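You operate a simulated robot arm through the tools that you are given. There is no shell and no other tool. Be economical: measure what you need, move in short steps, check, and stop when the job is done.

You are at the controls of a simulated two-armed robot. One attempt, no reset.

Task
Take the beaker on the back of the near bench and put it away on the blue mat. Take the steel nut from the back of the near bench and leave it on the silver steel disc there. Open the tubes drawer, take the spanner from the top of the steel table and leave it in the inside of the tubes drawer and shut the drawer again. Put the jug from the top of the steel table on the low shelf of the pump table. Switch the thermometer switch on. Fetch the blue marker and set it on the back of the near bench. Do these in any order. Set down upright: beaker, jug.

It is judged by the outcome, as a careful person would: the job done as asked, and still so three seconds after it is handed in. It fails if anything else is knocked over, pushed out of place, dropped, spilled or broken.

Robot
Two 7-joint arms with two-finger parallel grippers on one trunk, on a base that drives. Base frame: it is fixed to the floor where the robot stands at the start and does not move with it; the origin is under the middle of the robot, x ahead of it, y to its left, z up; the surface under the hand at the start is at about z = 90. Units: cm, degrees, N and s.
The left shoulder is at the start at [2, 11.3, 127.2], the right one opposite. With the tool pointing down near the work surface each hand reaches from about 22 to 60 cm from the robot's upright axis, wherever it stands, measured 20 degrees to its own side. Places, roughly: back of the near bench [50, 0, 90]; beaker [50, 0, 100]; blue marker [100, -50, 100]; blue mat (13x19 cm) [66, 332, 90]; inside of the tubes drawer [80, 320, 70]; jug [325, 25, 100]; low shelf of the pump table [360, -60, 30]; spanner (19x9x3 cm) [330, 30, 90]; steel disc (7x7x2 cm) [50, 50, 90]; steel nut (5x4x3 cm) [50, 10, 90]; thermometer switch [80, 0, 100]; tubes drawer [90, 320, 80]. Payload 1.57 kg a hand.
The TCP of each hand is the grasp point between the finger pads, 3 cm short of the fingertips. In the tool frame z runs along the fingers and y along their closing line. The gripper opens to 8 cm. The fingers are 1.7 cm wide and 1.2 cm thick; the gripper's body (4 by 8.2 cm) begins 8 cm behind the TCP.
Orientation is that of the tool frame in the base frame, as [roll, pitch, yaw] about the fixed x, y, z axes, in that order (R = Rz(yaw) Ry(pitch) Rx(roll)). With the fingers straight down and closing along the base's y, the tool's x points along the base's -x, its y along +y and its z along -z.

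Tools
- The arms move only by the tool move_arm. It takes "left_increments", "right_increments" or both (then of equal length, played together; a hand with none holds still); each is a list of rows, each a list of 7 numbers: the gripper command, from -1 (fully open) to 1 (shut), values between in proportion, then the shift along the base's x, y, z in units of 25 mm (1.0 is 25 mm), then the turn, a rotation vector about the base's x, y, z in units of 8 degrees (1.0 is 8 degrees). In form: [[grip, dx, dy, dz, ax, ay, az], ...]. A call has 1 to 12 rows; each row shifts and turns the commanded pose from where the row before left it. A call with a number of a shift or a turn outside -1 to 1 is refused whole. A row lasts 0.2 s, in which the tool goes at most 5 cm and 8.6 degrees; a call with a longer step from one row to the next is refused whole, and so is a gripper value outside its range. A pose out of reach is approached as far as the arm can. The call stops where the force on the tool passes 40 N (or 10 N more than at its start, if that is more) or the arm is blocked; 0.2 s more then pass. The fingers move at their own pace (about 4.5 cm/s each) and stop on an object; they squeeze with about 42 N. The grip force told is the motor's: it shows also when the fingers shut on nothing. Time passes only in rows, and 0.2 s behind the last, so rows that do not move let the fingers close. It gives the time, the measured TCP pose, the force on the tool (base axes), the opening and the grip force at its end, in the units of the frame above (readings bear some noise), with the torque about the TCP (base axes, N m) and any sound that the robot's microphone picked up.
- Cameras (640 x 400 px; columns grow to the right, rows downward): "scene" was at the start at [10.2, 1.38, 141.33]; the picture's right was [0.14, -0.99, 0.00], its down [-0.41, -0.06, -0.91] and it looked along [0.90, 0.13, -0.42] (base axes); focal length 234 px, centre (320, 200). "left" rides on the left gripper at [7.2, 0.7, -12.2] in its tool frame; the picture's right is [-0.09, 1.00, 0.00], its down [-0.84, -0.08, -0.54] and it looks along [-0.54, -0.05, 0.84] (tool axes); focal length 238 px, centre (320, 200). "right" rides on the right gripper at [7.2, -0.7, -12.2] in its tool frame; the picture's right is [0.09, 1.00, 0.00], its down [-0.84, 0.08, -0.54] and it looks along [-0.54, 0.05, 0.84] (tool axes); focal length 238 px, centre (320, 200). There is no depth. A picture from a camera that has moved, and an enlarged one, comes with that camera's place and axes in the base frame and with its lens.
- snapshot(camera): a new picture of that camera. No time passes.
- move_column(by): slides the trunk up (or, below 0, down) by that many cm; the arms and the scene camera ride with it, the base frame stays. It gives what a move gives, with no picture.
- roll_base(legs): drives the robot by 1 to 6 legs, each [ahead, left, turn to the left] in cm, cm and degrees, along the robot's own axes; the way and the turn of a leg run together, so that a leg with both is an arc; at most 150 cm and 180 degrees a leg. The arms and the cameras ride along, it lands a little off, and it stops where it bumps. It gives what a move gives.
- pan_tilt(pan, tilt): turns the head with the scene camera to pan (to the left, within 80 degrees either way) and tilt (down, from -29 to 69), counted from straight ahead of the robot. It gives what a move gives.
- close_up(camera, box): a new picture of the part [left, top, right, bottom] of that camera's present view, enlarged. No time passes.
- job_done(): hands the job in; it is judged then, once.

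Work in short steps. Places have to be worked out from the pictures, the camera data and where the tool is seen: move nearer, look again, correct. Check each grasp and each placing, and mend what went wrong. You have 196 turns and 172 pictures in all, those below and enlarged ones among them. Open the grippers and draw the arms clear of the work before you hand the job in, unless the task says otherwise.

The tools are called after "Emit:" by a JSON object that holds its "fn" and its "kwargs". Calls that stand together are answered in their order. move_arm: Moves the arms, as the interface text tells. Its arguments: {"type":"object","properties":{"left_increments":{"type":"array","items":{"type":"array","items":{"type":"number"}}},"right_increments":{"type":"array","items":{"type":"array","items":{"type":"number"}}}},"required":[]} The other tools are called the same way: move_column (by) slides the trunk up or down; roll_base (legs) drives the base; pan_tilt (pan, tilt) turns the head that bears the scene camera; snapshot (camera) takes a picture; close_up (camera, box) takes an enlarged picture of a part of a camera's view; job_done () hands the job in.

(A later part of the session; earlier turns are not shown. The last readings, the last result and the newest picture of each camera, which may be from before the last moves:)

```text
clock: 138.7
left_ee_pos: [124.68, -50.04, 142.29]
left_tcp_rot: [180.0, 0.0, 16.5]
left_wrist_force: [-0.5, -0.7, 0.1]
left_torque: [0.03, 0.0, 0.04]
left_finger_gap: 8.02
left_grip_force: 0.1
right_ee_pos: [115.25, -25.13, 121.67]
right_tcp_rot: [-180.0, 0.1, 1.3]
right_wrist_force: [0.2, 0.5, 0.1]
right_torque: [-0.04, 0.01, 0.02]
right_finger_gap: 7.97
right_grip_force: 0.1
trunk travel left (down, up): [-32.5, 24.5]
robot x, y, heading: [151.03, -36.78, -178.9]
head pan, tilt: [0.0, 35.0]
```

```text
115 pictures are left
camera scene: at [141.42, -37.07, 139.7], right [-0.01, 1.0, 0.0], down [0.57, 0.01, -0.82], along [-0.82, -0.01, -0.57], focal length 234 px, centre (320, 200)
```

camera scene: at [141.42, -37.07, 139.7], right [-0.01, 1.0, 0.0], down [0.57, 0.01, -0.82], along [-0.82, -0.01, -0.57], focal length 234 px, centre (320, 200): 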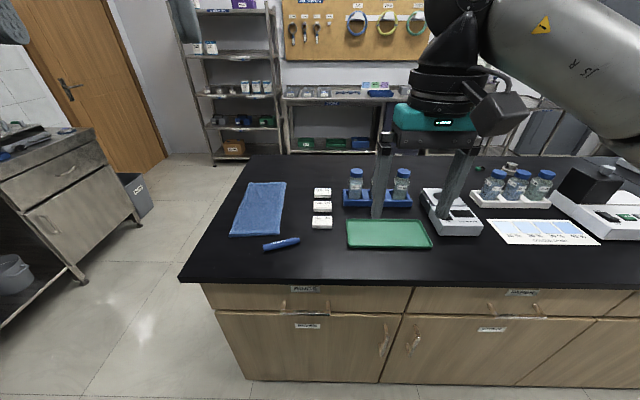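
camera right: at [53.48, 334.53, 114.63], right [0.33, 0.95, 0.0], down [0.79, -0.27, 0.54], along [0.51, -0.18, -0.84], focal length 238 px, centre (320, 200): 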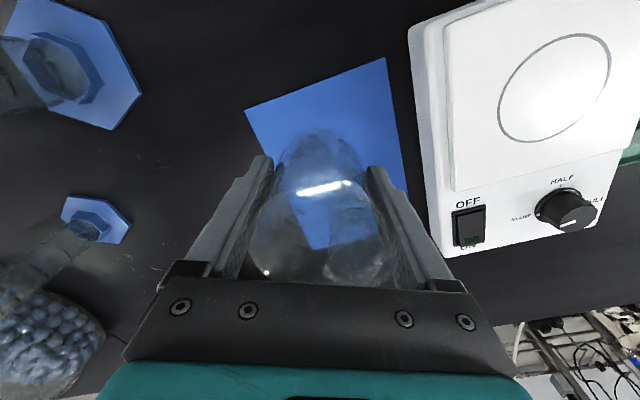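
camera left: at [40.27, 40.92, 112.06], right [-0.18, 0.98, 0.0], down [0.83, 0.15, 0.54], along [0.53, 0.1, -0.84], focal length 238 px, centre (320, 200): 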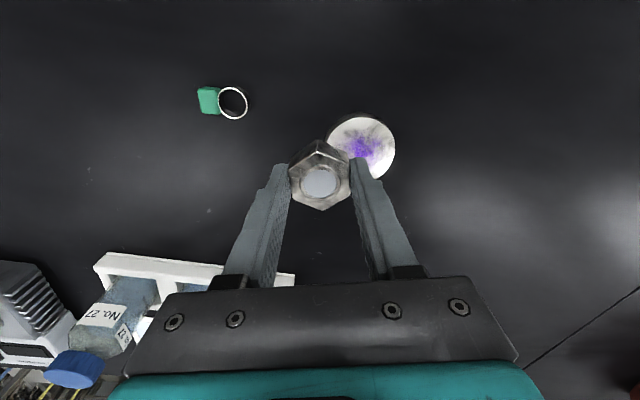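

The drawers with bar handles are on this far side. Marker is at ~[93.3, -49], axis mostly along y. I shift so the right hand faces it and turn that wrist -72° while high.

Emit:
{"fn": "roll_base", "kwargs": {"legs": [[12, 23, -1]]}}

Emit:
{"fn": "move_arm", "kwargs": {"right_increments": [[-1, 0, 0, 0, 0, 0, -0.92], [-1, 0, 0, 0, 0, 0, -0.92], [-1, 0, 0, 0, 0, 0, -0.92], [-1, 0, 0, 0, 0, 0, -0.92], [-1, 0, 0, 0, 0, 0, -0.92], [-1, 0, 0, 0, 0, 0, -0.92], [-1, 0, 0, 0, 0, 0, -0.92], [-1, 0, 0, 0, 0, 0, -0.92], [-1, 0, 0, 0, 0, 0, -0.92], [-1, 0, 0, 0, 0, 0, -0.92]]}}

Emit:
{"fn": "snapshot", "kwargs": {"camera": "scene"}}

```text
clock: 140.6
left_ee_pos: [112.78, -72.69, 142.32]
left_tcp_rot: [180.0, 0.0, 15.6]
left_wrist_force: [-0.3, 0.5, 0.8]
left_torque: [0.05, 0.02, 0.0]
left_finger_gap: 7.97
left_grip_force: 0.1
right_ee_pos: [103.85, -47.77, 121.6]
right_tcp_rot: [-180.0, -0.1, 0.3]
right_wrist_force: [0.8, -0.3, 0.4]
right_torque: [0.02, 0.0, -0.04]
right_finger_gap: 8.02
right_grip_force: 0.0
trunk travel left (down, up): [-32.5, 24.5]
robot x, y, heading: [139.15, -59.98, 179.8]
head pan, tilt: [0.0, 35.0]
```

```text
clock: 142.8
left_ee_pos: [112.95, -72.9, 142.36]
left_tcp_rot: [180.0, 0.1, 15.4]
left_wrist_force: [0.2, 0.6, 0.7]
left_torque: [0.02, 0.03, -0.07]
left_finger_gap: 8.01
left_grip_force: 0.0
right_ee_pos: [103.96, -47.62, 121.56]
right_tcp_rot: [-180.0, 0.1, -73.5]
right_wrist_force: [-0.6, 0.0, 0.4]
right_torque: [0.0, -0.02, -0.03]
right_finger_gap: 8.0
right_grip_force: 0.1
trunk travel left (down, up): [-32.5, 24.5]
robot x, y, heading: [139.39, -60.46, 180.0]
head pan, tilt: [0.0, 35.0]
```

```text
114 pictures are left
camera scene: at [129.87, -60.06, 139.7], right [0.0, 1.0, 0.0], down [0.57, 0.0, -0.82], along [-0.82, 0.0, -0.57], focal length 234 px, centre (320, 200)
```

scene: 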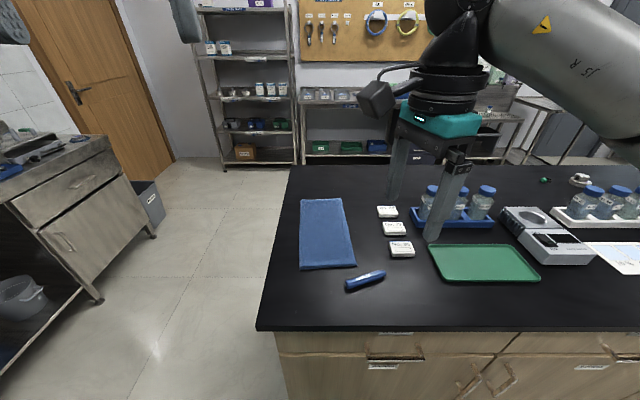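

Wrist turn worked. Marker centre refined to [94.1, -48.8]; I go above it and look with the wrist camera.

Emit:
{"fn": "move_arm", "kwargs": {"right_increments": [[-1, -0.57, -0.07, -1, 0, 0, 0.07], [-1, -0.57, -0.07, -1, 0, 0, 0.07], [-1, -0.57, -0.07, -1, 0, 0, 0.07], [-1, -0.57, -0.07, -1, 0, 0, 0.07], [-1, -0.57, -0.07, -1, 0, 0, 0.07], [-1, -0.57, -0.07, -1, 0, 0, 0.07], [-1, -0.57, -0.07, -1, 0, 0, 0.07]]}}

Emit:
{"fn": "snapshot", "kwargs": {"camera": "right"}}

```text
clock: 144.4
left_ee_pos: [112.82, -72.82, 142.2]
left_tcp_rot: [180.0, 0.0, 15.5]
left_wrist_force: [0.1, 0.6, 0.4]
left_torque: [-0.01, 0.01, 0.0]
left_finger_gap: 8.0
left_grip_force: 0.1
right_ee_pos: [93.96, -48.84, 104.14]
right_tcp_rot: [180.0, 0.1, -69.4]
right_wrist_force: [1.3, 0.4, -0.9]
right_torque: [-0.01, 0.02, 0.01]
right_finger_gap: 7.99
right_grip_force: 0.1
trunk travel left (down, up): [-32.5, 24.5]
robot x, y, heading: [139.44, -60.21, 179.7]
head pan, tilt: [0.0, 35.0]
```

```text
113 pictures are left
camera right: at [97.1, -55.44, 116.29], right [-0.9, -0.44, 0.0], down [-0.37, 0.76, 0.54], along [-0.24, 0.49, -0.84], focal length 238 px, centre (320, 200)
```

right: 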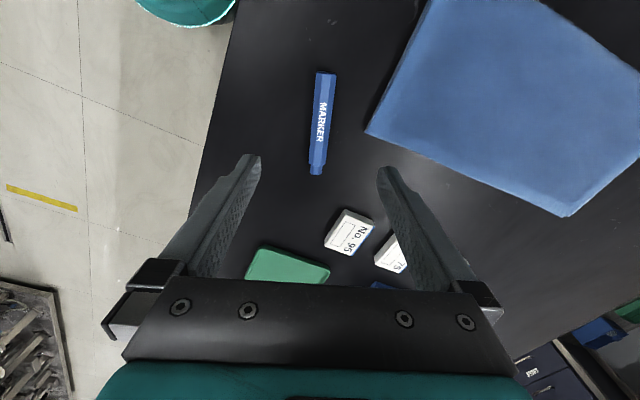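

Aligned well. Shift 0.6 cm in -y, descend with tips just off the bench, close, and lift slightly.

Emit:
{"fn": "move_arm", "kwargs": {"right_increments": [[-1, 0, -0.24, -0.9, 0, 0, 0], [-1, 0, 0, -0.9, 0, 0, 0], [-1, 0, 0, -0.9, 0, 0, 0], [-1, 0, 0, -0.9, 0, 0, 0], [-1, 0, 0, -0.6, 0, 0, 0], [-1, 0, 0, -0.12, 0, 0, 0], [-1, 0, 0, 0, 0, 0, 0], [0, 0, 0, 0, 0, 0, 0], [0.5, 0, 0, 0, 0, 0, 0], [1, 0, 0, 0, 0, 0, 0], [1, 0, 0, 0, 0, 0, 0], [1, 0, 0, 0, 0, 0, 0]]}}

Emit:
{"fn": "snapshot", "kwargs": {"camera": "right"}}

```text
clock: 147.0
left_ee_pos: [112.98, -72.62, 142.24]
left_tcp_rot: [180.0, 0.2, 15.5]
left_wrist_force: [0.7, -0.9, 0.0]
left_torque: [-0.04, 0.0, -0.02]
left_finger_gap: 8.0
left_grip_force: 0.0
right_ee_pos: [93.91, -49.59, 93.42]
right_tcp_rot: [179.8, 0.0, -69.3]
right_wrist_force: [-2.8, -1.5, 13.4]
right_torque: [-0.16, 0.32, -0.01]
right_finger_gap: 1.84
right_grip_force: 21.5
trunk travel left (down, up): [-32.5, 24.5]
robot x, y, heading: [139.33, -60.2, 180.0]
head pan, tilt: [0.0, 35.0]
```

```text
112 pictures are left
camera right: at [97.2, -56.17, 105.59], right [-0.9, -0.44, 0.0], down [-0.37, 0.76, 0.54], along [-0.24, 0.49, -0.84], focal length 238 px, centre (320, 200)
```

right: 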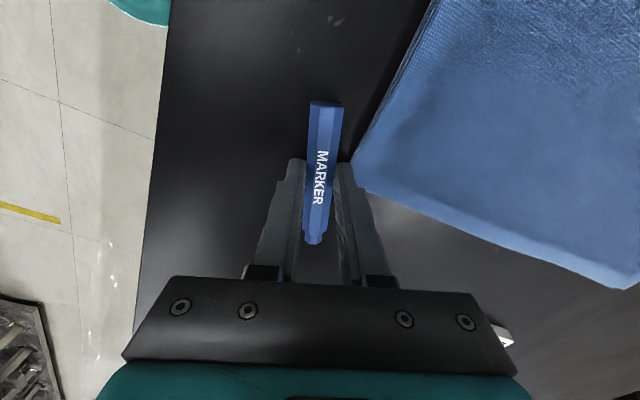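

Fingers are nearly around the marker (1.84 cm) with slight bench contact. I ease up a hair and finish closing, then lift.

Emit:
{"fn": "move_arm", "kwargs": {"right_increments": [[1, 0, 0, 0.08, 0, 0, 0], [1, 0, 0, 0, 0, 0, 0], [1, 0, 0, 0, 0, 0, 0], [1, 0, 0, 0.4, 0, 0, 0], [1, 0, 0, 0.8, 0, 0, 0], [1, 0, 0, 1, 0, 0, 0], [1, 0, 0, 1, 0, 0, 0], [1, 0, 0, 1, 0, 0, 0]]}}

Emit:
{"fn": "snapshot", "kwargs": {"camera": "right"}}

```text
clock: 148.8
left_ee_pos: [112.92, -72.96, 142.21]
left_tcp_rot: [180.0, 0.1, 15.5]
left_wrist_force: [-0.3, 0.0, 0.5]
left_torque: [-0.01, 0.01, 0.01]
left_finger_gap: 8.02
left_grip_force: 0.0
right_ee_pos: [93.97, -49.5, 104.1]
right_tcp_rot: [-180.0, 0.0, -69.4]
right_wrist_force: [0.2, -0.7, -0.1]
right_torque: [0.0, -0.01, -0.02]
right_finger_gap: 1.79
right_grip_force: 33.0
trunk travel left (down, up): [-32.5, 24.5]
robot x, y, heading: [139.42, -60.11, 179.8]
head pan, tilt: [0.0, 35.0]
```

```text
111 pictures are left
camera right: at [97.15, -56.14, 116.26], right [-0.9, -0.44, 0.0], down [-0.37, 0.76, 0.54], along [-0.24, 0.49, -0.84], focal length 238 px, centre (320, 200)
```

right: 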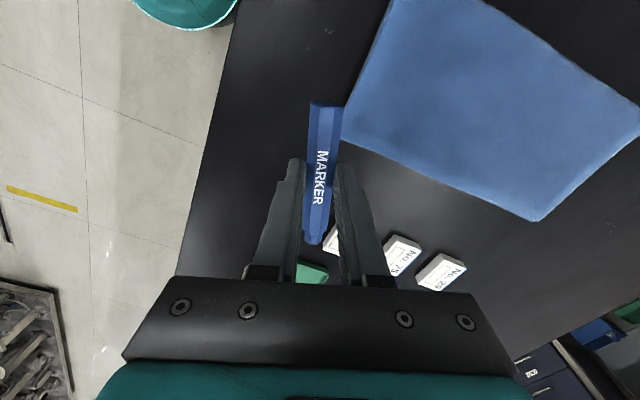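

Marker held. I raise it, retract, and slide along the far side (+y) so the left hand faces the thermometer.

Emit:
{"fn": "move_arm", "kwargs": {"right_increments": [[1, 0.3, 0, 1, 0, 0, 0], [1, 0.5, 0, 1, 0, 0, 0], [1, 0.6, 0, 1, 0, 0, 0], [1, 0.6, 0, 1, 0, 0, 0], [1, 0.6, 0, 1, 0, 0, 0], [1, 0.6, 0, 1, 0, 0, 0], [1, 0.6, 0, 1, 0, 0, 0], [1, 0.6, 0, 1, 0, 0, 0]]}}

Emit:
{"fn": "roll_base", "kwargs": {"legs": [[0, -72, 0]]}}

Emit:
{"fn": "snapshot", "kwargs": {"camera": "scene"}}

```text
clock: 150.6
left_ee_pos: [112.95, -72.79, 142.22]
left_tcp_rot: [180.0, 0.1, 15.5]
left_wrist_force: [0.7, -0.2, -0.6]
left_torque: [0.04, 0.02, 0.02]
left_finger_gap: 8.04
left_grip_force: 0.0
right_ee_pos: [105.14, -49.4, 123.97]
right_tcp_rot: [-180.0, 0.1, -69.4]
right_wrist_force: [-0.5, -0.5, -0.4]
right_torque: [-0.01, 0.0, 0.01]
right_finger_gap: 1.8
right_grip_force: 32.6
trunk travel left (down, up): [-32.5, 24.5]
robot x, y, heading: [139.34, -59.95, 179.9]
head pan, tilt: [0.0, 35.0]
```

```text
clock: 154.5
left_ee_pos: [112.83, -1.63, 142.22]
left_tcp_rot: [-180.0, 0.1, 15.9]
left_wrist_force: [0.0, 0.2, -0.2]
left_torque: [0.0, -0.01, -0.06]
left_finger_gap: 8.0
left_grip_force: 0.0
right_ee_pos: [104.84, 21.71, 123.89]
right_tcp_rot: [-180.0, -0.1, -68.9]
right_wrist_force: [0.1, 0.2, 0.1]
right_torque: [-0.02, 0.01, -0.01]
right_finger_gap: 1.79
right_grip_force: 32.8
trunk travel left (down, up): [-32.5, 24.5]
robot x, y, heading: [139.09, 11.01, -179.9]
head pan, tilt: [0.0, 35.0]
```

```text
110 pictures are left
camera scene: at [129.71, 11.2, 139.7], right [-0.01, 1.0, 0.0], down [0.57, 0.0, -0.82], along [-0.82, 0.0, -0.57], focal length 234 px, centre (320, 200)
```

scene: 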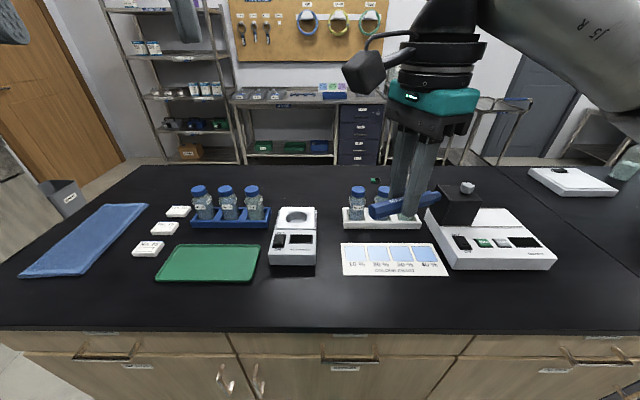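

Emit:
{"fn": "close_up", "kwargs": {"camera": "scene", "box": [255, 195, 335, 275]}}

```text
5.00 times, centred on (295, 235) of scene
camera zoom: at [129.71, 11.2, 139.7], right [-0.01, 1.0, 0.0], down [0.57, 0.0, -0.82], along [-0.82, 0.0, -0.57], focal length 1170 px, centre (445, 25)
```

zoom: 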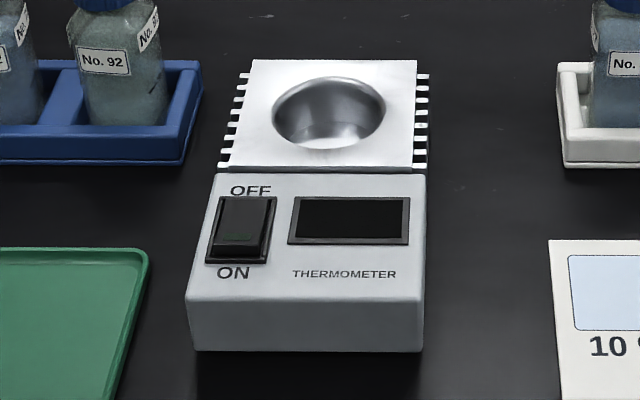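

The rocker's ON end is the near (+x) one at about [86.4, 0.4, 95]. I bring the left hand, fingers shut and yaw squared, above it.

Emit:
{"fn": "move_arm", "kwargs": {"left_increments": [[1, -0.95, 0.07, -0.6, 0, 0, -0.5], [1, -0.95, 0.07, -1, 0, 0, -0.5], [1, -0.95, 0.07, -1, 0, 0, -0.5], [1, -0.95, 0.07, -1, 0, 0, -0.5], [1, -0.95, 0.07, -1, 0, 0, 0], [1, -0.95, 0.07, -1, 0, 0, 0], [1, -0.95, 0.07, -1, 0, 0, 0], [1, -0.95, 0.07, -1, 0, 0, 0], [1, -0.95, 0.07, -1, 0, 0, 0], [1, -0.95, 0.07, -1, 0, 0, 0], [1, -0.95, 0.07, -1, 0, 0, 0], [1, 0, 0, -1, 0, 0, 0]]}}

Emit:
{"fn": "move_arm", "kwargs": {"left_increments": [[1, 0, 0, -1, 0, 0, 0], [1, 0, 0, -1, 0, 0, 0], [1, 0, 0, -1, 0, 0, 0], [1, 0, 0, -0.4, 0, 0, 0], [1, 0, 0, 0, 0, 0, 0]]}}

Emit:
{"fn": "snapshot", "kwargs": {"camera": "left"}}

Emit:
{"fn": "close_up", "kwargs": {"camera": "scene", "box": [245, 175, 345, 275]}}

```text
clock: 157.1
left_ee_pos: [86.6, 0.41, 113.3]
left_tcp_rot: [-180.0, 0.1, -0.2]
left_wrist_force: [0.6, 0.3, -0.2]
left_torque: [0.05, -0.01, -0.02]
left_finger_gap: 0.01
left_grip_force: 21.1
right_ee_pos: [104.74, 21.49, 124.06]
right_tcp_rot: [-180.0, 0.0, -69.0]
right_wrist_force: [0.3, -0.2, -0.7]
right_torque: [0.01, -0.02, 0.0]
right_finger_gap: 1.82
right_grip_force: 32.8
trunk travel left (down, up): [-32.5, 24.5]
robot x, y, heading: [139.12, 10.9, -179.8]
head pan, tilt: [0.0, 35.0]
```

```text
clock: 158.3
left_ee_pos: [86.66, 0.24, 104.72]
left_tcp_rot: [180.0, 0.1, -0.1]
left_wrist_force: [-0.6, 0.7, -0.2]
left_torque: [-0.04, 0.02, 0.01]
left_finger_gap: 0.0
left_grip_force: 21.3
right_ee_pos: [104.79, 21.64, 124.01]
right_tcp_rot: [-180.0, 0.1, -69.0]
right_wrist_force: [0.2, 0.9, 0.1]
right_torque: [0.0, 0.0, 0.02]
right_finger_gap: 1.79
right_grip_force: 33.4
trunk travel left (down, up): [-32.5, 24.5]
robot x, y, heading: [139.59, 10.93, -179.7]
head pan, tilt: [0.0, 35.0]
```

```text
108 pictures are left
camera left: at [93.74, -0.42, 117.07], right [-0.09, -1.0, 0.0], down [-0.84, 0.08, 0.54], along [-0.54, 0.05, -0.84], focal length 238 px, centre (320, 200)
```

left: 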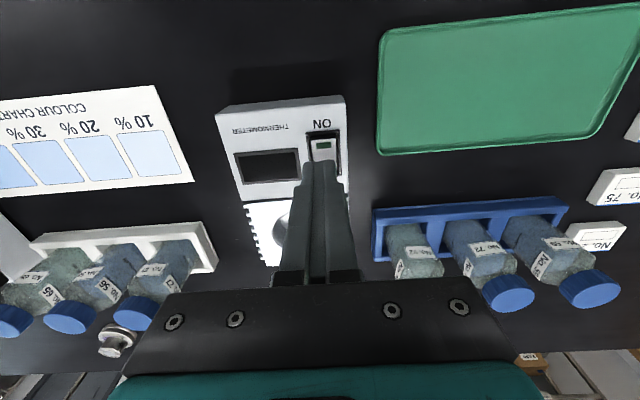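

```text
4.00 times, centred on (295, 225) of scene
camera zoom: at [129.71, 11.15, 139.7], right [-0.01, 1.0, 0.0], down [0.57, 0.0, -0.82], along [-0.82, 0.0, -0.57], focal length 936 px, centre (420, 100)
```

zoom: 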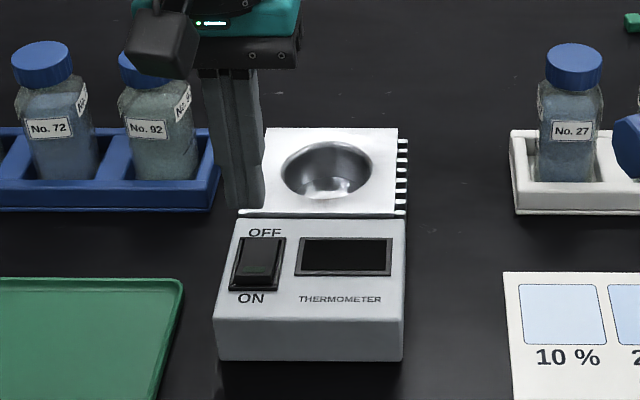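

ON end is at about [86.2, -0.15]. I centre and press down slowly; the move stops by force.

Emit:
{"fn": "move_arm", "kwargs": {"left_increments": [[1, -0.12, -0.15, -0.9, 0, 0, 0], [1, 0, 0, -0.9, 0, 0, 0], [1, 0, 0, -0.4, 0, 0, 0], [1, 0, 0, -0.15, 0, 0, 0], [1, 0, 0, -0.15, 0, 0, 0], [1, 0, 0, -0.15, 0, 0, 0], [1, 0, 0, -0.15, 0, 0, 0]]}}

Emit:
{"fn": "close_up", "kwargs": {"camera": "left", "box": [220, 80, 420, 220]}}

Emit:
{"fn": "close_up", "kwargs": {"camera": "scene", "box": [255, 195, 335, 275]}}

```text
clock: 159.9
left_ee_pos: [86.41, -0.12, 98.51]
left_tcp_rot: [-179.8, 0.7, 0.0]
left_wrist_force: [5.7, -3.0, 37.6]
left_torque: [-0.18, 0.18, -0.34]
left_finger_gap: 0.0
left_grip_force: 21.3
right_ee_pos: [105.24, 21.56, 124.13]
right_tcp_rot: [179.8, 0.1, -69.0]
right_wrist_force: [-0.1, 0.8, -0.6]
right_torque: [0.01, -0.01, 0.02]
right_finger_gap: 1.77
right_grip_force: 32.4
trunk travel left (down, up): [-32.5, 24.5]
robot x, y, heading: [139.3, 11.17, -179.5]
head pan, tilt: [0.0, 35.0]
heard: click
```

```text
2.86 times, centred on (320, 150) of left
camera zoom: at [93.64, -0.81, 110.69], right [-0.09, -1.0, 0.0], down [-0.83, 0.08, 0.55], along [-0.55, 0.05, -0.83], focal length 681 px, centre (320, 343)
```

zoom: 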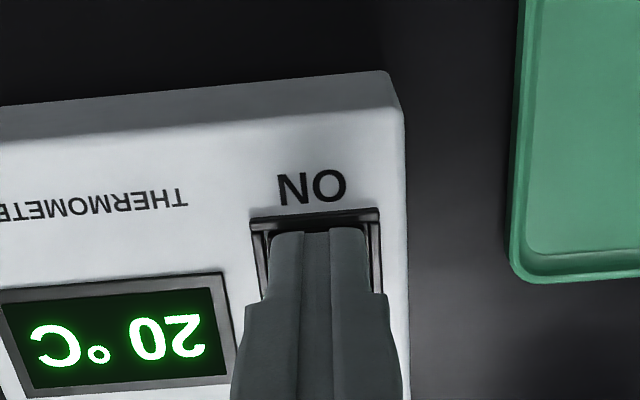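

```text
5.00 times, centred on (295, 235) of scene
camera zoom: at [130.13, 11.17, 139.77], right [-0.01, 1.0, 0.0], down [0.57, 0.0, -0.82], along [-0.82, 0.0, -0.57], focal length 1170 px, centre (445, 25)
```

zoom: 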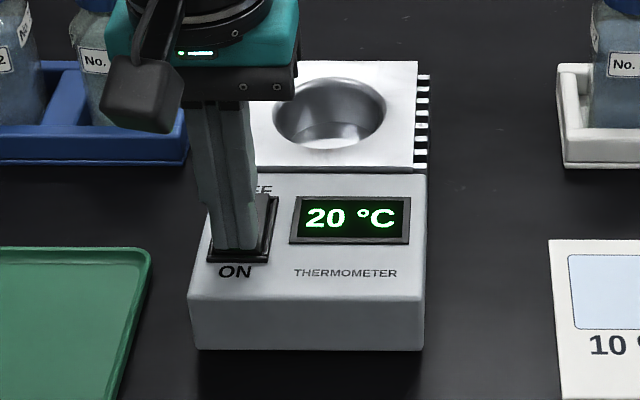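

Click heard and the display shows 20 °C — on. I lift off and tuck the left hand away.

Emit:
{"fn": "move_arm", "kwargs": {"left_increments": [[1, 0, 0, 1, 0, 0, 0], [1, 0, 0, 1, 0, 0, 0], [1, 0, 0, 1, 0, 0, 0], [1, 0, 0, 1, 0, 0, 0], [1, 0, 0, 1, 0, 0, 0], [1, 0.8, -0.2, 1, 0, 0, 0], [1, 0.9, -0.2, 1, 0, 0, 0], [1, 0.9, -0.2, 1, 0, 0, 0], [1, 0.9, -0.2, 1, 0, 0, 0], [1, 0.9, -0.2, 1, 0, 0, 0], [1, 0.9, -0.2, 1, 0, 0, 0], [1, 0.9, -0.2, 1, 0, 0, 0]]}}

Emit:
{"fn": "close_up", "kwargs": {"camera": "scene", "box": [180, 160, 460, 300]}}

Emit:
{"fn": "roll_base", "kwargs": {"legs": [[-14, 0, 0], [0, 140, 0], [150, 0, 0], [30, 0, 0], [0, 0, 180], [0, 115, 0]]}}

Emit:
{"fn": "snapshot", "kwargs": {"camera": "scene"}}

```text
clock: 162.5
left_ee_pos: [101.85, -3.69, 127.84]
left_tcp_rot: [180.0, 0.0, -0.1]
left_wrist_force: [-0.9, -0.4, -0.4]
left_torque: [0.03, 0.01, -0.03]
left_finger_gap: 0.0
left_grip_force: 20.8
right_ee_pos: [104.81, 21.5, 123.92]
right_tcp_rot: [179.9, -0.1, -69.0]
right_wrist_force: [0.5, 0.5, 0.7]
right_torque: [-0.02, -0.02, -0.02]
right_finger_gap: 1.79
right_grip_force: 32.4
trunk travel left (down, up): [-32.5, 24.5]
robot x, y, heading: [139.5, 10.84, -179.8]
head pan, tilt: [0.0, 35.0]
```

```text
2.29 times, centred on (320, 230) of scene
camera zoom: at [129.78, 11.15, 139.71], right [-0.01, 1.0, 0.0], down [0.57, 0.0, -0.82], along [-0.82, 0.0, -0.57], focal length 535 px, centre (320, 131)
```

zoom: 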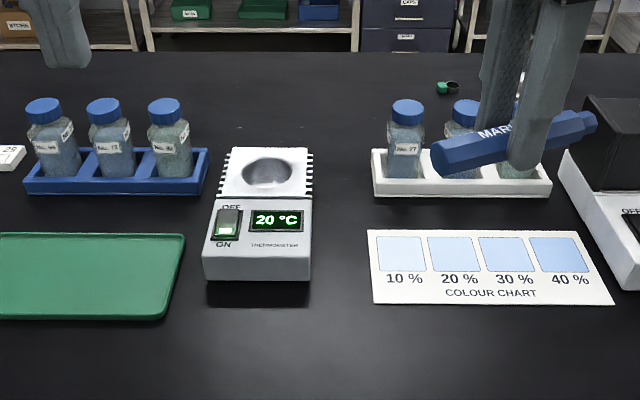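

```text
clock: 191.8
left_ee_pos: [11.31, -1.08, 127.92]
left_tcp_rot: [180.0, 0.0, 179.9]
left_wrist_force: [-0.3, -0.1, -0.8]
left_torque: [0.03, -0.06, 0.01]
left_finger_gap: 0.02
left_grip_force: 21.5
right_ee_pos: [8.27, -26.5, 123.96]
right_tcp_rot: [-180.0, -0.1, 111.1]
right_wrist_force: [1.0, -0.3, 0.3]
right_torque: [0.01, 0.03, 0.03]
right_finger_gap: 1.78
right_grip_force: 32.3
trunk travel left (down, up): [-32.5, 24.5]
robot x, y, heading: [-25.85, -16.28, 0.1]
head pan, tilt: [0.0, 35.0]
```

```text
103 pictures are left
camera scene: at [-16.43, -15.86, 139.7], right [0.01, -1.0, 0.0], down [-0.57, 0.0, -0.82], along [0.82, 0.01, -0.57], focal length 234 px, centre (320, 200)
```

scene: 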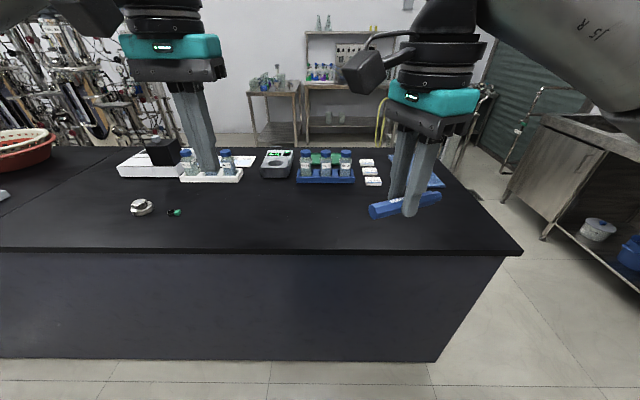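

Ahead is clear bench. I drive up to it and lower the marker near [46, -18].

Emit:
{"fn": "roll_base", "kwargs": {"legs": [[26, 8, 0]]}}

Emit:
{"fn": "move_arm", "kwargs": {"right_increments": [[1, 0.5, 0, -1, 0, 0, 0], [1, 0.5, 0, -1, 0, 0, 0], [1, 0.5, 0, -1, 0, 0, 0], [1, 0.5, 0, -1, 0, 0, 0], [1, 0.5, 0, -1, 0, 0, 0], [1, 0.5, 0, -1, 0, 0, 0], [1, 0.5, 0, -1, 0, 0, 0], [1, 0.5, 0, -1, 0, 0, 0], [1, 0.5, 0, -1, 0, 0, 0], [1, 0.3, 0, -1, 0, 0, 0], [1, 0, 0, -1, 0, 0, 0]]}}

Emit:
{"fn": "snapshot", "kwargs": {"camera": "scene"}}

```text
clock: 193.7
left_ee_pos: [37.25, 6.85, 127.98]
left_tcp_rot: [-180.0, 0.0, 180.0]
left_wrist_force: [0.3, 0.0, -1.2]
left_torque: [-0.04, 0.0, 0.03]
left_finger_gap: 0.0
left_grip_force: 21.5
right_ee_pos: [34.12, -18.55, 124.0]
right_tcp_rot: [-180.0, 0.0, 111.0]
right_wrist_force: [0.0, -0.5, -0.1]
right_torque: [0.03, 0.02, 0.01]
right_finger_gap: 1.78
right_grip_force: 32.3
trunk travel left (down, up): [-32.5, 24.5]
robot x, y, heading: [-0.41, -8.01, 0.2]
head pan, tilt: [0.0, 35.0]
```

```text
clock: 196.1
left_ee_pos: [37.26, 6.83, 127.9]
left_tcp_rot: [-180.0, 0.1, 179.9]
left_wrist_force: [0.5, 0.0, 0.7]
left_torque: [0.0, 0.03, -0.02]
left_finger_gap: 0.01
left_grip_force: 21.0
right_ee_pos: [46.14, -18.37, 96.51]
right_tcp_rot: [179.9, 0.0, 111.0]
right_wrist_force: [0.0, -0.3, -0.2]
right_torque: [-0.02, 0.02, -0.02]
right_finger_gap: 1.8
right_grip_force: 32.5
trunk travel left (down, up): [-32.5, 24.5]
robot x, y, heading: [-0.82, -7.78, 0.1]
head pan, tilt: [0.0, 35.0]
```

```text
102 pictures are left
camera scene: at [9.33, -7.77, 139.7], right [0.01, -1.0, 0.0], down [-0.57, 0.0, -0.82], along [0.82, 0.0, -0.57], focal length 234 px, centre (320, 200)
```

scene: 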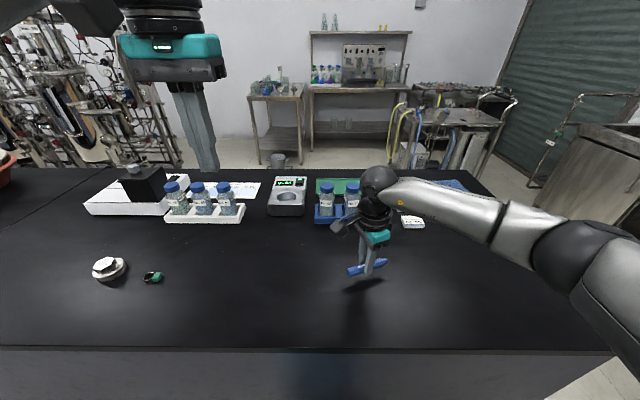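

Lower gently to contact, then release and lift.

Emit:
{"fn": "move_arm", "kwargs": {"right_increments": [[1, 0, 0, -0.5, 0, 0, 0], [1, 0, 0, -0.4, 0, 0, 0], [1, 0, 0, -0.15, 0, 0, 0], [1, 0, 0, -0.1, 0, 0, 0], [1, 0, 0, 0, 0, 0, 0]]}}

Emit:
{"fn": "close_up", "kwargs": {"camera": "scene", "box": [320, 220, 420, 310]}}

```text
clock: 197.3
left_ee_pos: [37.12, 6.82, 127.9]
left_tcp_rot: [-179.9, 0.0, 179.9]
left_wrist_force: [-0.1, -0.4, 0.1]
left_torque: [0.03, -0.03, 0.0]
left_finger_gap: 0.0
left_grip_force: 21.8
right_ee_pos: [46.02, -18.38, 93.51]
right_tcp_rot: [-180.0, -0.1, 111.1]
right_wrist_force: [-0.8, 0.1, -0.3]
right_torque: [-0.01, -0.01, -0.01]
right_finger_gap: 1.81
right_grip_force: 32.5
trunk travel left (down, up): [-32.5, 24.5]
robot x, y, heading: [-0.76, -8.05, 0.3]
head pan, tilt: [0.0, 35.0]
```

```text
4.44 times, centred on (370, 265) of scene
camera zoom: at [9.33, -7.76, 139.7], right [0.01, -1.0, 0.0], down [-0.57, 0.0, -0.82], along [0.82, 0.0, -0.57], focal length 1040 px, centre (98, -89)
```

zoom: 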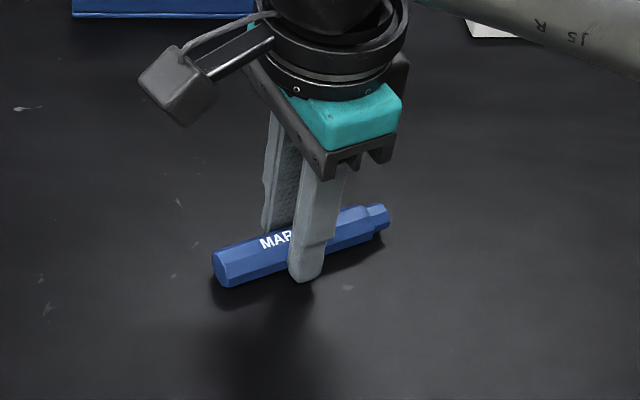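

Emit:
{"fn": "move_arm", "kwargs": {"right_increments": [[1, 0, 0, -0.1, 0, 0, 0], [1, 0, 0, -0.05, 0, 0, 0], [0.6, 0, 0, 0, 0, 0, 0], [0.2, 0, 0, 0, 0, 0, 0], [-0.2, 0, 0, 0, 0, 0, 0], [-0.2, 0, 0, 0.3, 0, 0, 0], [-0.2, 0, 0, 0.7, 0, 0, 0], [-0.2, -0.3, 0, 1, 0, 0, 0], [-0.2, -0.6, 0, 1, 0, 0, 0], [-0.2, -0.6, 0, 1, 0, 0, 0], [-0.2, -0.6, 0, 1, 0, 0, 0], [-0.2, -0.6, 0, 1, 0, 0, 0]]}}

Emit:
{"fn": "snapshot", "kwargs": {"camera": "scene"}}

```text
clock: 199.9
left_ee_pos: [37.07, 6.83, 127.93]
left_tcp_rot: [-179.9, 0.1, 179.8]
left_wrist_force: [0.6, 0.1, -0.5]
left_torque: [0.0, 0.0, 0.0]
left_finger_gap: 0.0
left_grip_force: 21.5
right_ee_pos: [39.41, -18.32, 108.43]
right_tcp_rot: [-179.9, 0.0, 110.9]
right_wrist_force: [0.9, -0.8, 0.0]
right_torque: [0.0, -0.02, 0.03]
right_finger_gap: 4.8
right_grip_force: 0.1
trunk travel left (down, up): [-32.5, 24.5]
robot x, y, heading: [-0.9, -7.59, 0.1]
head pan, tilt: [0.0, 35.0]
```

```text
100 pictures are left
camera scene: at [9.29, -7.76, 139.7], right [0.01, -1.0, 0.0], down [-0.57, 0.0, -0.82], along [0.82, 0.0, -0.57], focal length 234 px, centre (320, 200)
```

scene: 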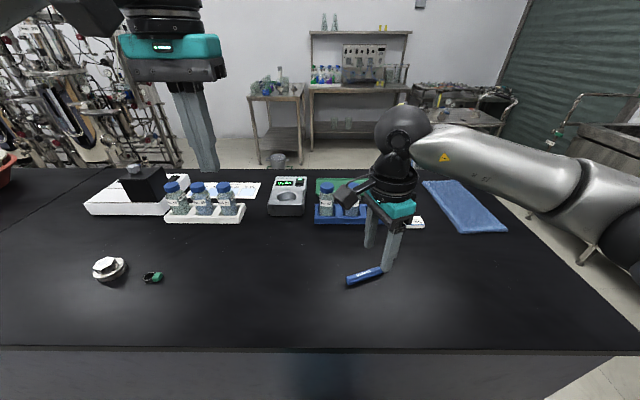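

Marker placed. I restore the right wrist, raise both hands, and drive around the right end to face the steel table.

Emit:
{"fn": "move_arm", "kwargs": {"right_increments": [[-0.2, -0.2, 0, 0.9, 0, 0, 0.96], [-0.2, -0.2, 0, 0.9, 0, 0, 0.96], [-0.2, -0.2, 0, 0.9, 0, 0, 0.96], [-0.2, -0.2, 0, 0.9, 0, 0, 0.96], [-0.2, -0.2, 0, 0.9, 0, 0, 0.96], [-0.2, -0.2, 0, 0.9, 0, 0, 0.96], [-0.2, -0.2, 0, 0.9, 0, 0, 0.96], [-0.2, -0.2, 0, 0.9, 0, 0, 0.96], [-0.2, -0.2, 0, 0.9, 0, 0, 0.96]]}}

Emit:
{"fn": "roll_base", "kwargs": {"legs": [[-25, 0, 0], [0, -120, 0], [150, 0, 0], [40, 0, 0], [0, 140, 0]]}}

Emit:
{"fn": "pan_tilt", "kwargs": {"pan": 0, "tilt": 15}}

Emit:
{"fn": "snapshot", "kwargs": {"camera": "scene"}}

```text
clock: 201.9
left_ee_pos: [37.01, 6.88, 127.85]
left_tcp_rot: [180.0, 0.1, 179.9]
left_wrist_force: [-0.9, 0.2, 0.1]
left_torque: [-0.01, -0.03, 0.01]
left_finger_gap: 0.01
left_grip_force: 21.4
right_ee_pos: [34.93, -18.43, 128.54]
right_tcp_rot: [180.0, 0.0, -179.7]
right_wrist_force: [0.0, 0.8, -0.1]
right_torque: [0.03, -0.01, -0.02]
right_finger_gap: 4.79
right_grip_force: 0.1
trunk travel left (down, up): [-32.5, 24.5]
robot x, y, heading: [-0.43, -7.75, 0.3]
head pan, tilt: [0.0, 35.0]
```

```text
clock: 225.1
left_ee_pos: [201.78, 24.69, 127.88]
left_tcp_rot: [180.0, 0.2, 179.5]
left_wrist_force: [-0.1, 0.3, 0.0]
left_torque: [0.0, 0.02, 0.02]
left_finger_gap: 0.0
left_grip_force: 21.5
right_ee_pos: [199.3, -0.57, 128.55]
right_tcp_rot: [-180.0, 0.0, 179.7]
right_wrist_force: [-0.4, -0.8, -0.1]
right_torque: [0.0, 0.01, 0.01]
right_finger_gap: 4.82
right_grip_force: 0.1
trunk travel left (down, up): [-32.5, 24.5]
robot x, y, heading: [164.06, 10.64, -0.3]
head pan, tilt: [0.0, 35.0]
```

```text
clock: 225.9
left_ee_pos: [201.8, 24.78, 127.89]
left_tcp_rot: [-180.0, 0.1, 179.4]
left_wrist_force: [0.0, -0.3, 0.0]
left_torque: [0.01, 0.04, -0.01]
left_finger_gap: 0.0
left_grip_force: 21.4
right_ee_pos: [199.48, -0.63, 128.56]
right_tcp_rot: [-179.9, 0.1, 179.8]
right_wrist_force: [0.3, -0.2, 0.3]
right_torque: [-0.02, 0.0, -0.02]
right_finger_gap: 4.78
right_grip_force: 0.1
trunk travel left (down, up): [-32.5, 24.5]
robot x, y, heading: [164.3, 10.16, -0.1]
head pan, tilt: [0.0, 15.0]
```

```text
99 pictures are left
camera scene: at [174.45, 10.25, 142.89], right [0.0, -1.0, 0.0], down [-0.26, 0.0, -0.97], along [0.97, 0.0, -0.26], focal length 234 px, centre (320, 200)
```

scene: 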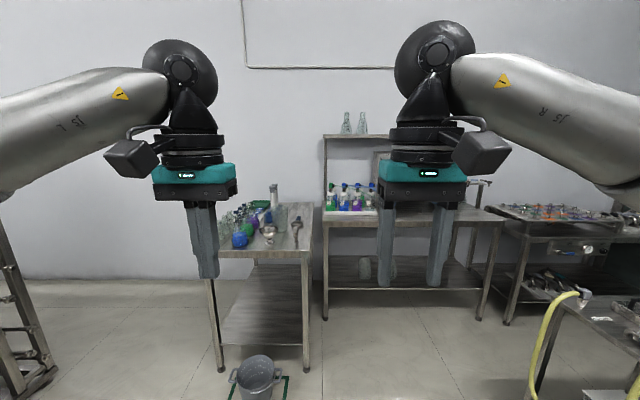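

Emit:
{"fn": "close_up", "kwargs": {"camera": "scene", "box": [205, 165, 325, 275]}}

Emit:
{"fn": "close_up", "kwargs": {"camera": "scene", "box": [305, 200, 515, 330]}}

```text
3.64 times, centred on (265, 220) of scene
camera zoom: at [174.45, 10.25, 142.89], right [0.0, -1.0, 0.0], down [-0.26, 0.0, -0.97], along [0.97, 0.0, -0.26], focal length 851 px, centre (520, 127)
```

zoom: 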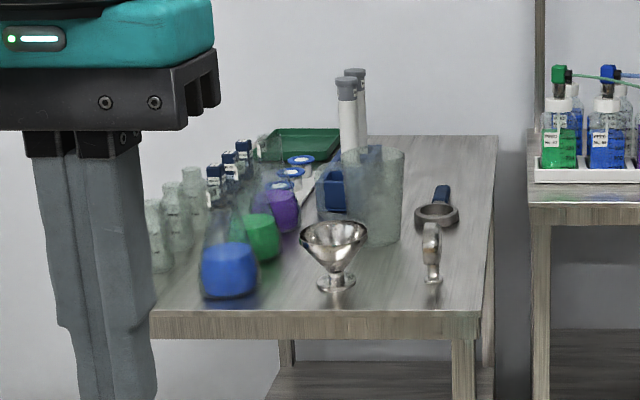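

```text
3.05 times, centred on (410, 265) of scene
camera zoom: at [174.45, 10.25, 142.89], right [0.0, -1.0, 0.0], down [-0.26, 0.0, -0.97], along [0.97, 0.0, -0.26], focal length 713 px, centre (46, 2)
```

zoom: 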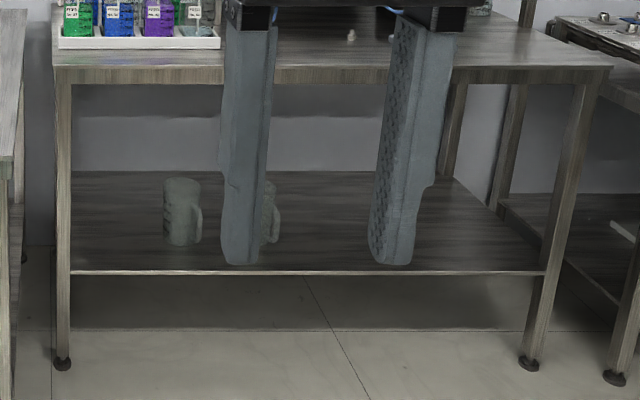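

Table top is at z≈84, front edge x≈289, a bucket stands on the floor at ~[275, 46]. I approach to x≈258, y≈4 and look down.

Emit:
{"fn": "roll_base", "kwargs": {"legs": [[94, -6, 0]]}}

Emit:
{"fn": "pan_tilt", "kwargs": {"pan": 25, "tilt": 38}}

Emit:
{"fn": "snapshot", "kwargs": {"camera": "scene"}}

```text
clock: 230.8
left_ee_pos: [296.05, 18.79, 127.82]
left_tcp_rot: [180.0, 0.1, 179.6]
left_wrist_force: [0.2, 0.1, 1.2]
left_torque: [0.0, -0.01, 0.02]
left_finger_gap: 0.01
left_grip_force: 21.5
right_ee_pos: [293.68, -6.66, 128.52]
right_tcp_rot: [180.0, 0.1, 179.9]
right_wrist_force: [0.6, -0.5, 0.9]
right_torque: [-0.02, 0.03, -0.01]
right_finger_gap: 4.79
right_grip_force: 0.0
trunk travel left (down, up): [-32.5, 24.5]
robot x, y, heading: [258.15, 4.05, -0.0]
head pan, tilt: [0.0, 15.0]
```

```text
clock: 231.7
left_ee_pos: [295.96, 18.64, 127.97]
left_tcp_rot: [180.0, 0.1, 179.6]
left_wrist_force: [-0.5, 0.6, 0.1]
left_torque: [0.01, 0.0, 0.01]
left_finger_gap: 0.01
left_grip_force: 21.1
right_ee_pos: [293.61, -6.58, 128.41]
right_tcp_rot: [-179.9, 0.0, 179.9]
right_wrist_force: [-0.2, 0.5, 0.5]
right_torque: [0.02, 0.01, -0.04]
right_finger_gap: 4.85
right_grip_force: 0.0
trunk travel left (down, up): [-32.5, 24.5]
robot x, y, heading: [258.18, 3.99, -0.1]
head pan, tilt: [25.0, 38.0]
```

```text
96 pictures are left
camera scene: at [267.18, 7.9, 139.25], right [0.42, -0.91, 0.0], down [-0.56, -0.26, -0.79], along [0.71, 0.33, -0.62], focal length 234 px, centre (320, 200)
```

scene: 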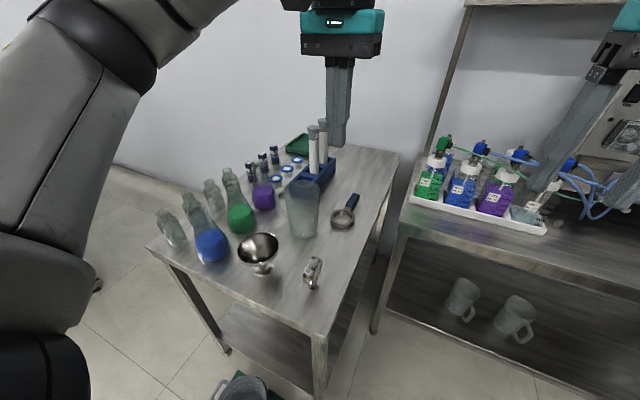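

Emit:
{"fn": "close_up", "kwargs": {"camera": "scene", "box": [230, 150, 400, 300]}}

Emit:
{"fn": "snapshot", "kwargs": {"camera": "left"}}

```text
2.67 times, centred on (315, 225) of scene
camera zoom: at [267.18, 7.9, 139.25], right [0.42, -0.91, 0.0], down [-0.56, -0.26, -0.79], along [0.71, 0.33, -0.62], focal length 624 px, centre (333, 133)
```

zoom: 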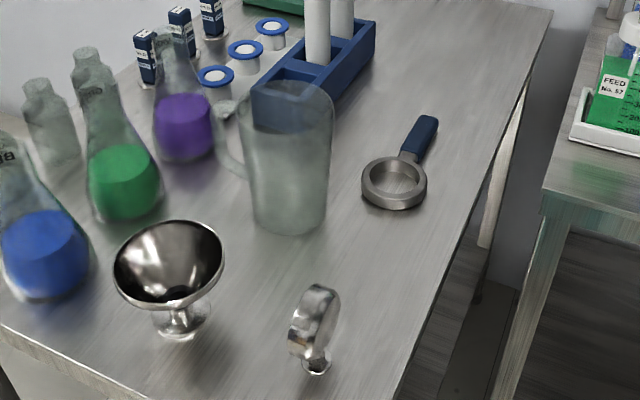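

```text
94 pictures are left
camera left: at [288.75, 19.44, 140.19], right [0.1, 1.0, 0.0], down [0.84, -0.08, 0.54], along [0.54, -0.05, -0.84], focal length 238 px, centre (320, 200)
```

left: 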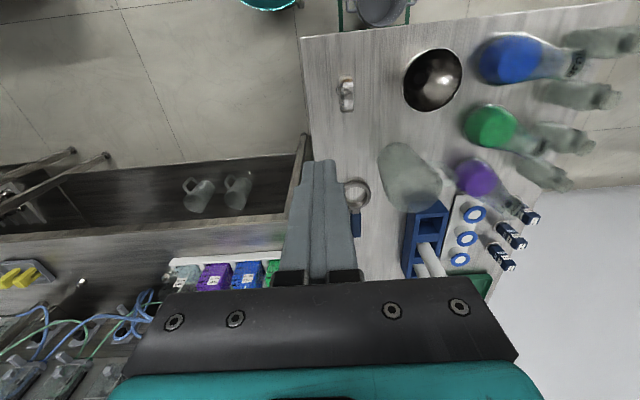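

The spanner is the ring with the blue handle at the right side of the table; the jug is a clear one with a handle. Zooming in on the jug and spanner from the left hand camera.

Emit:
{"fn": "close_up", "kwargs": {"camera": "left", "box": [330, 60, 530, 260]}}

Emit:
{"fn": "close_up", "kwargs": {"camera": "scene", "box": [260, 150, 370, 250]}}

```text
2.00 times, centred on (430, 160) of left
camera zoom: at [288.75, 19.44, 140.19], right [0.1, 1.0, 0.0], down [0.84, -0.08, 0.54], along [0.54, -0.05, -0.84], focal length 477 px, centre (100, 280)
```

zoom: 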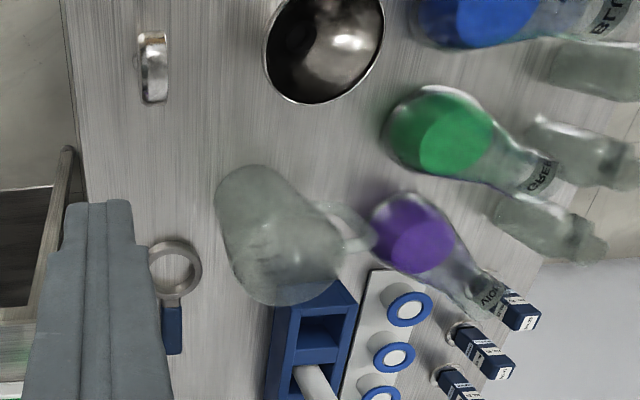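

```text
4.00 times, centred on (315, 200) of scene
camera zoom: at [267.18, 7.9, 139.25], right [0.42, -0.91, 0.0], down [-0.56, -0.26, -0.79], along [0.71, 0.33, -0.62], focal length 936 px, centre (340, 200)
```

zoom: 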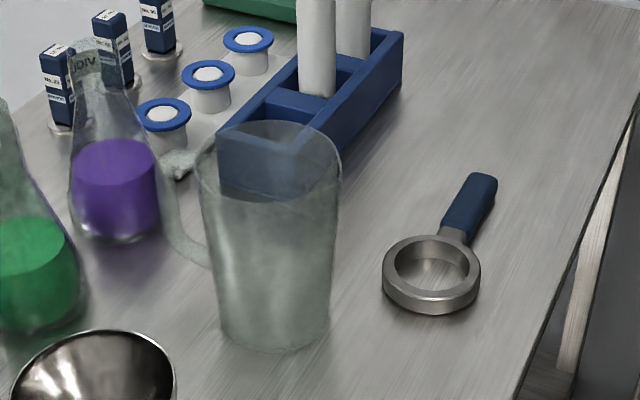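

The jug is ~9 cm wide, 18 tall, so it must be taken by its handle. I move the left hand higher and over to view the jug's handle from above.

Emit:
{"fn": "move_arm", "kwargs": {"left_increments": [[1, 0, 0.9, 0.6, 0, 0, 0], [1, 0, 0.9, 0.6, 0, 0, 0], [1, 0.2, 0.9, 0.6, 0, 0, 0], [1, 0.2, 0.9, 0.3, 0, 0, 0], [1, 0.2, 0.9, 0, 0, 0, 0], [1, 0.2, 0.9, 0, 0, 0, 0]]}}

Emit:
{"fn": "snapshot", "kwargs": {"camera": "left"}}

```text
clock: 233.1
left_ee_pos: [298.02, 32.26, 133.17]
left_tcp_rot: [-179.8, 0.2, 179.6]
left_wrist_force: [0.2, -0.1, 0.4]
left_torque: [0.0, 0.0, 0.06]
left_finger_gap: 0.02
left_grip_force: 21.8
right_ee_pos: [293.53, -6.66, 128.46]
right_tcp_rot: [179.9, 0.0, 179.9]
right_wrist_force: [0.1, -0.7, -0.5]
right_torque: [0.01, -0.01, -0.03]
right_finger_gap: 4.8
right_grip_force: 0.0
trunk travel left (down, up): [-32.5, 24.5]
robot x, y, heading: [258.4, 4.0, -0.0]
head pan, tilt: [25.0, 38.0]
```

```text
91 pictures are left
camera left: at [290.74, 33.07, 145.44], right [0.1, 1.0, 0.0], down [0.84, -0.08, 0.54], along [0.54, -0.05, -0.84], focal length 238 px, centre (320, 200)
```

left: 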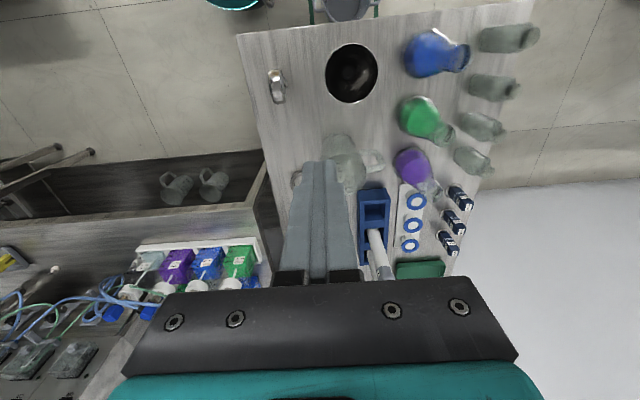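

Emit:
{"fn": "move_arm", "kwargs": {"left_increments": [[-1, 0, 0, 0, 0, 0, 0], [-1, 0, 0, 0, 0, 0, 0], [-1, 0, 0, 0, 0, 0, 0], [-1, 0, 0, 0, 0, 0, 0], [-1, 0, 0, 0, 0, 0, 0]]}}

Emit:
{"fn": "close_up", "kwargs": {"camera": "left", "box": [260, 110, 420, 220]}}

Emit:
{"fn": "close_up", "kwargs": {"camera": "scene", "box": [270, 170, 330, 245]}}

```text
clock: 234.3
left_ee_pos: [298.07, 32.33, 133.04]
left_tcp_rot: [-180.0, 0.1, 179.7]
left_wrist_force: [-0.3, -0.5, -0.2]
left_torque: [-0.03, 0.0, -0.02]
left_finger_gap: 7.99
left_grip_force: 0.0
right_ee_pos: [293.65, -6.64, 128.47]
right_tcp_rot: [180.0, -0.1, 179.9]
right_wrist_force: [-0.9, 0.6, -0.3]
right_torque: [0.0, 0.01, -0.01]
right_finger_gap: 4.8
right_grip_force: 0.1
trunk travel left (down, up): [-32.5, 24.5]
robot x, y, heading: [258.45, 3.95, -0.2]
head pan, tilt: [25.0, 38.0]
```

```text
3.64 times, centred on (340, 165) of left
camera zoom: at [290.75, 32.99, 145.44], right [0.1, 1.0, 0.0], down [0.84, -0.08, 0.54], along [0.54, -0.05, -0.84], focal length 867 px, centre (247, 327)
```

zoom: 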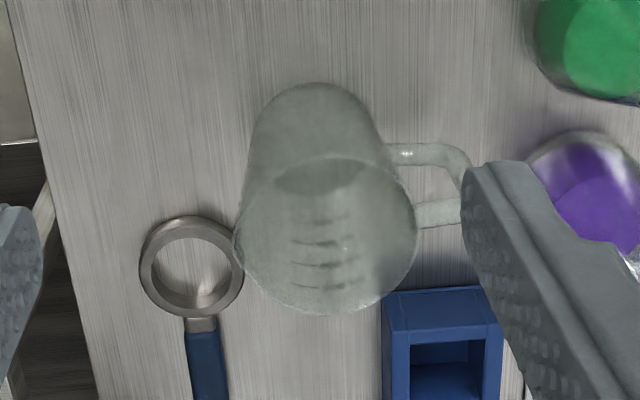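

```text
5.33 times, centred on (300, 208) of scene
camera zoom: at [267.17, 7.91, 139.24], right [0.42, -0.91, 0.0], down [-0.56, -0.26, -0.79], along [0.71, 0.33, -0.62], focal length 1248 px, centre (427, 160)
```

zoom: 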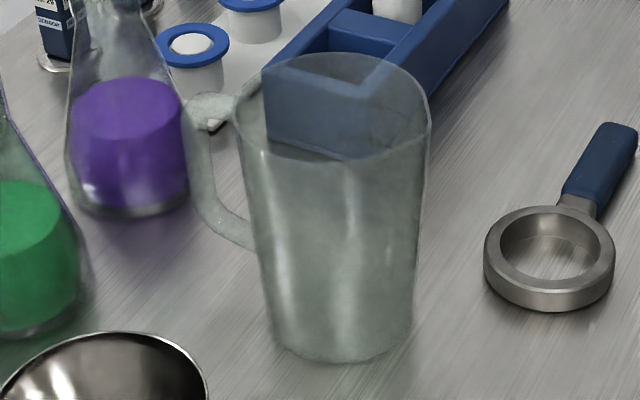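

Handle geometry: bar near [315.4, 44], z≈91–97, pointing +y, loop gap ~3 cm. I drive a bit closer, then pitch the left tool 45° forward while still high.

Emit:
{"fn": "roll_base", "kwargs": {"legs": [[8.5, 0, 0]]}}

Emit:
{"fn": "move_arm", "kwargs": {"left_increments": [[-1, 0, 0.6, 0, 0, -0.94, 0], [-1, 0, 0.6, 0, 0, -0.94, 0], [-1, -0.2, 0.6, 0, 0, -0.94, 0], [-1, -0.2, 0.6, 0, 0, -0.94, 0], [-1, -0.2, 0.6, -0.5, 0, -0.94, 0], [-1, -0.2, 0.6, -0.5, 0, -0.94, 0]]}}

Emit:
{"fn": "snapshot", "kwargs": {"camera": "scene"}}

```text
clock: 235.4
left_ee_pos: [306.66, 32.44, 132.98]
left_tcp_rot: [-180.0, 0.1, 179.5]
left_wrist_force: [-0.4, 0.8, 0.6]
left_torque: [0.0, 0.01, -0.01]
left_finger_gap: 7.99
left_grip_force: 0.0
right_ee_pos: [302.2, -6.52, 128.47]
right_tcp_rot: [180.0, 0.1, 179.8]
right_wrist_force: [1.1, -0.4, -0.2]
right_torque: [0.02, 0.03, 0.02]
right_finger_gap: 4.82
right_grip_force: 0.0
trunk travel left (down, up): [-32.5, 24.5]
robot x, y, heading: [266.73, 4.18, 0.1]
head pan, tilt: [25.0, 38.0]
```

```text
clock: 236.8
left_ee_pos: [304.32, 41.47, 130.81]
left_tcp_rot: [179.5, 45.4, 179.3]
left_wrist_force: [0.4, 0.4, -0.1]
left_torque: [0.0, -0.03, 0.02]
left_finger_gap: 8.01
left_grip_force: 0.0
right_ee_pos: [301.96, -6.54, 128.6]
right_tcp_rot: [-180.0, 0.0, 179.8]
right_wrist_force: [0.0, 0.0, -0.6]
right_torque: [0.0, -0.02, -0.03]
right_finger_gap: 4.79
right_grip_force: 0.0
trunk travel left (down, up): [-32.5, 24.5]
robot x, y, heading: [266.39, 4.42, 0.1]
head pan, tilt: [25.0, 38.0]
```

```text
88 pictures are left
camera scene: at [275.58, 7.95, 139.25], right [0.42, -0.91, 0.0], down [-0.56, -0.26, -0.79], along [0.71, 0.33, -0.62], focal length 234 px, centre (320, 200)
```

scene: 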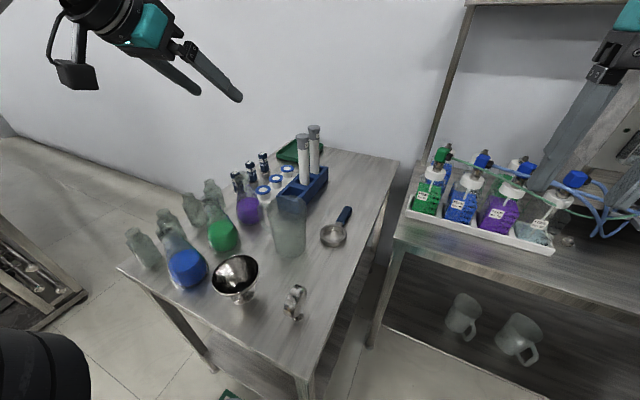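

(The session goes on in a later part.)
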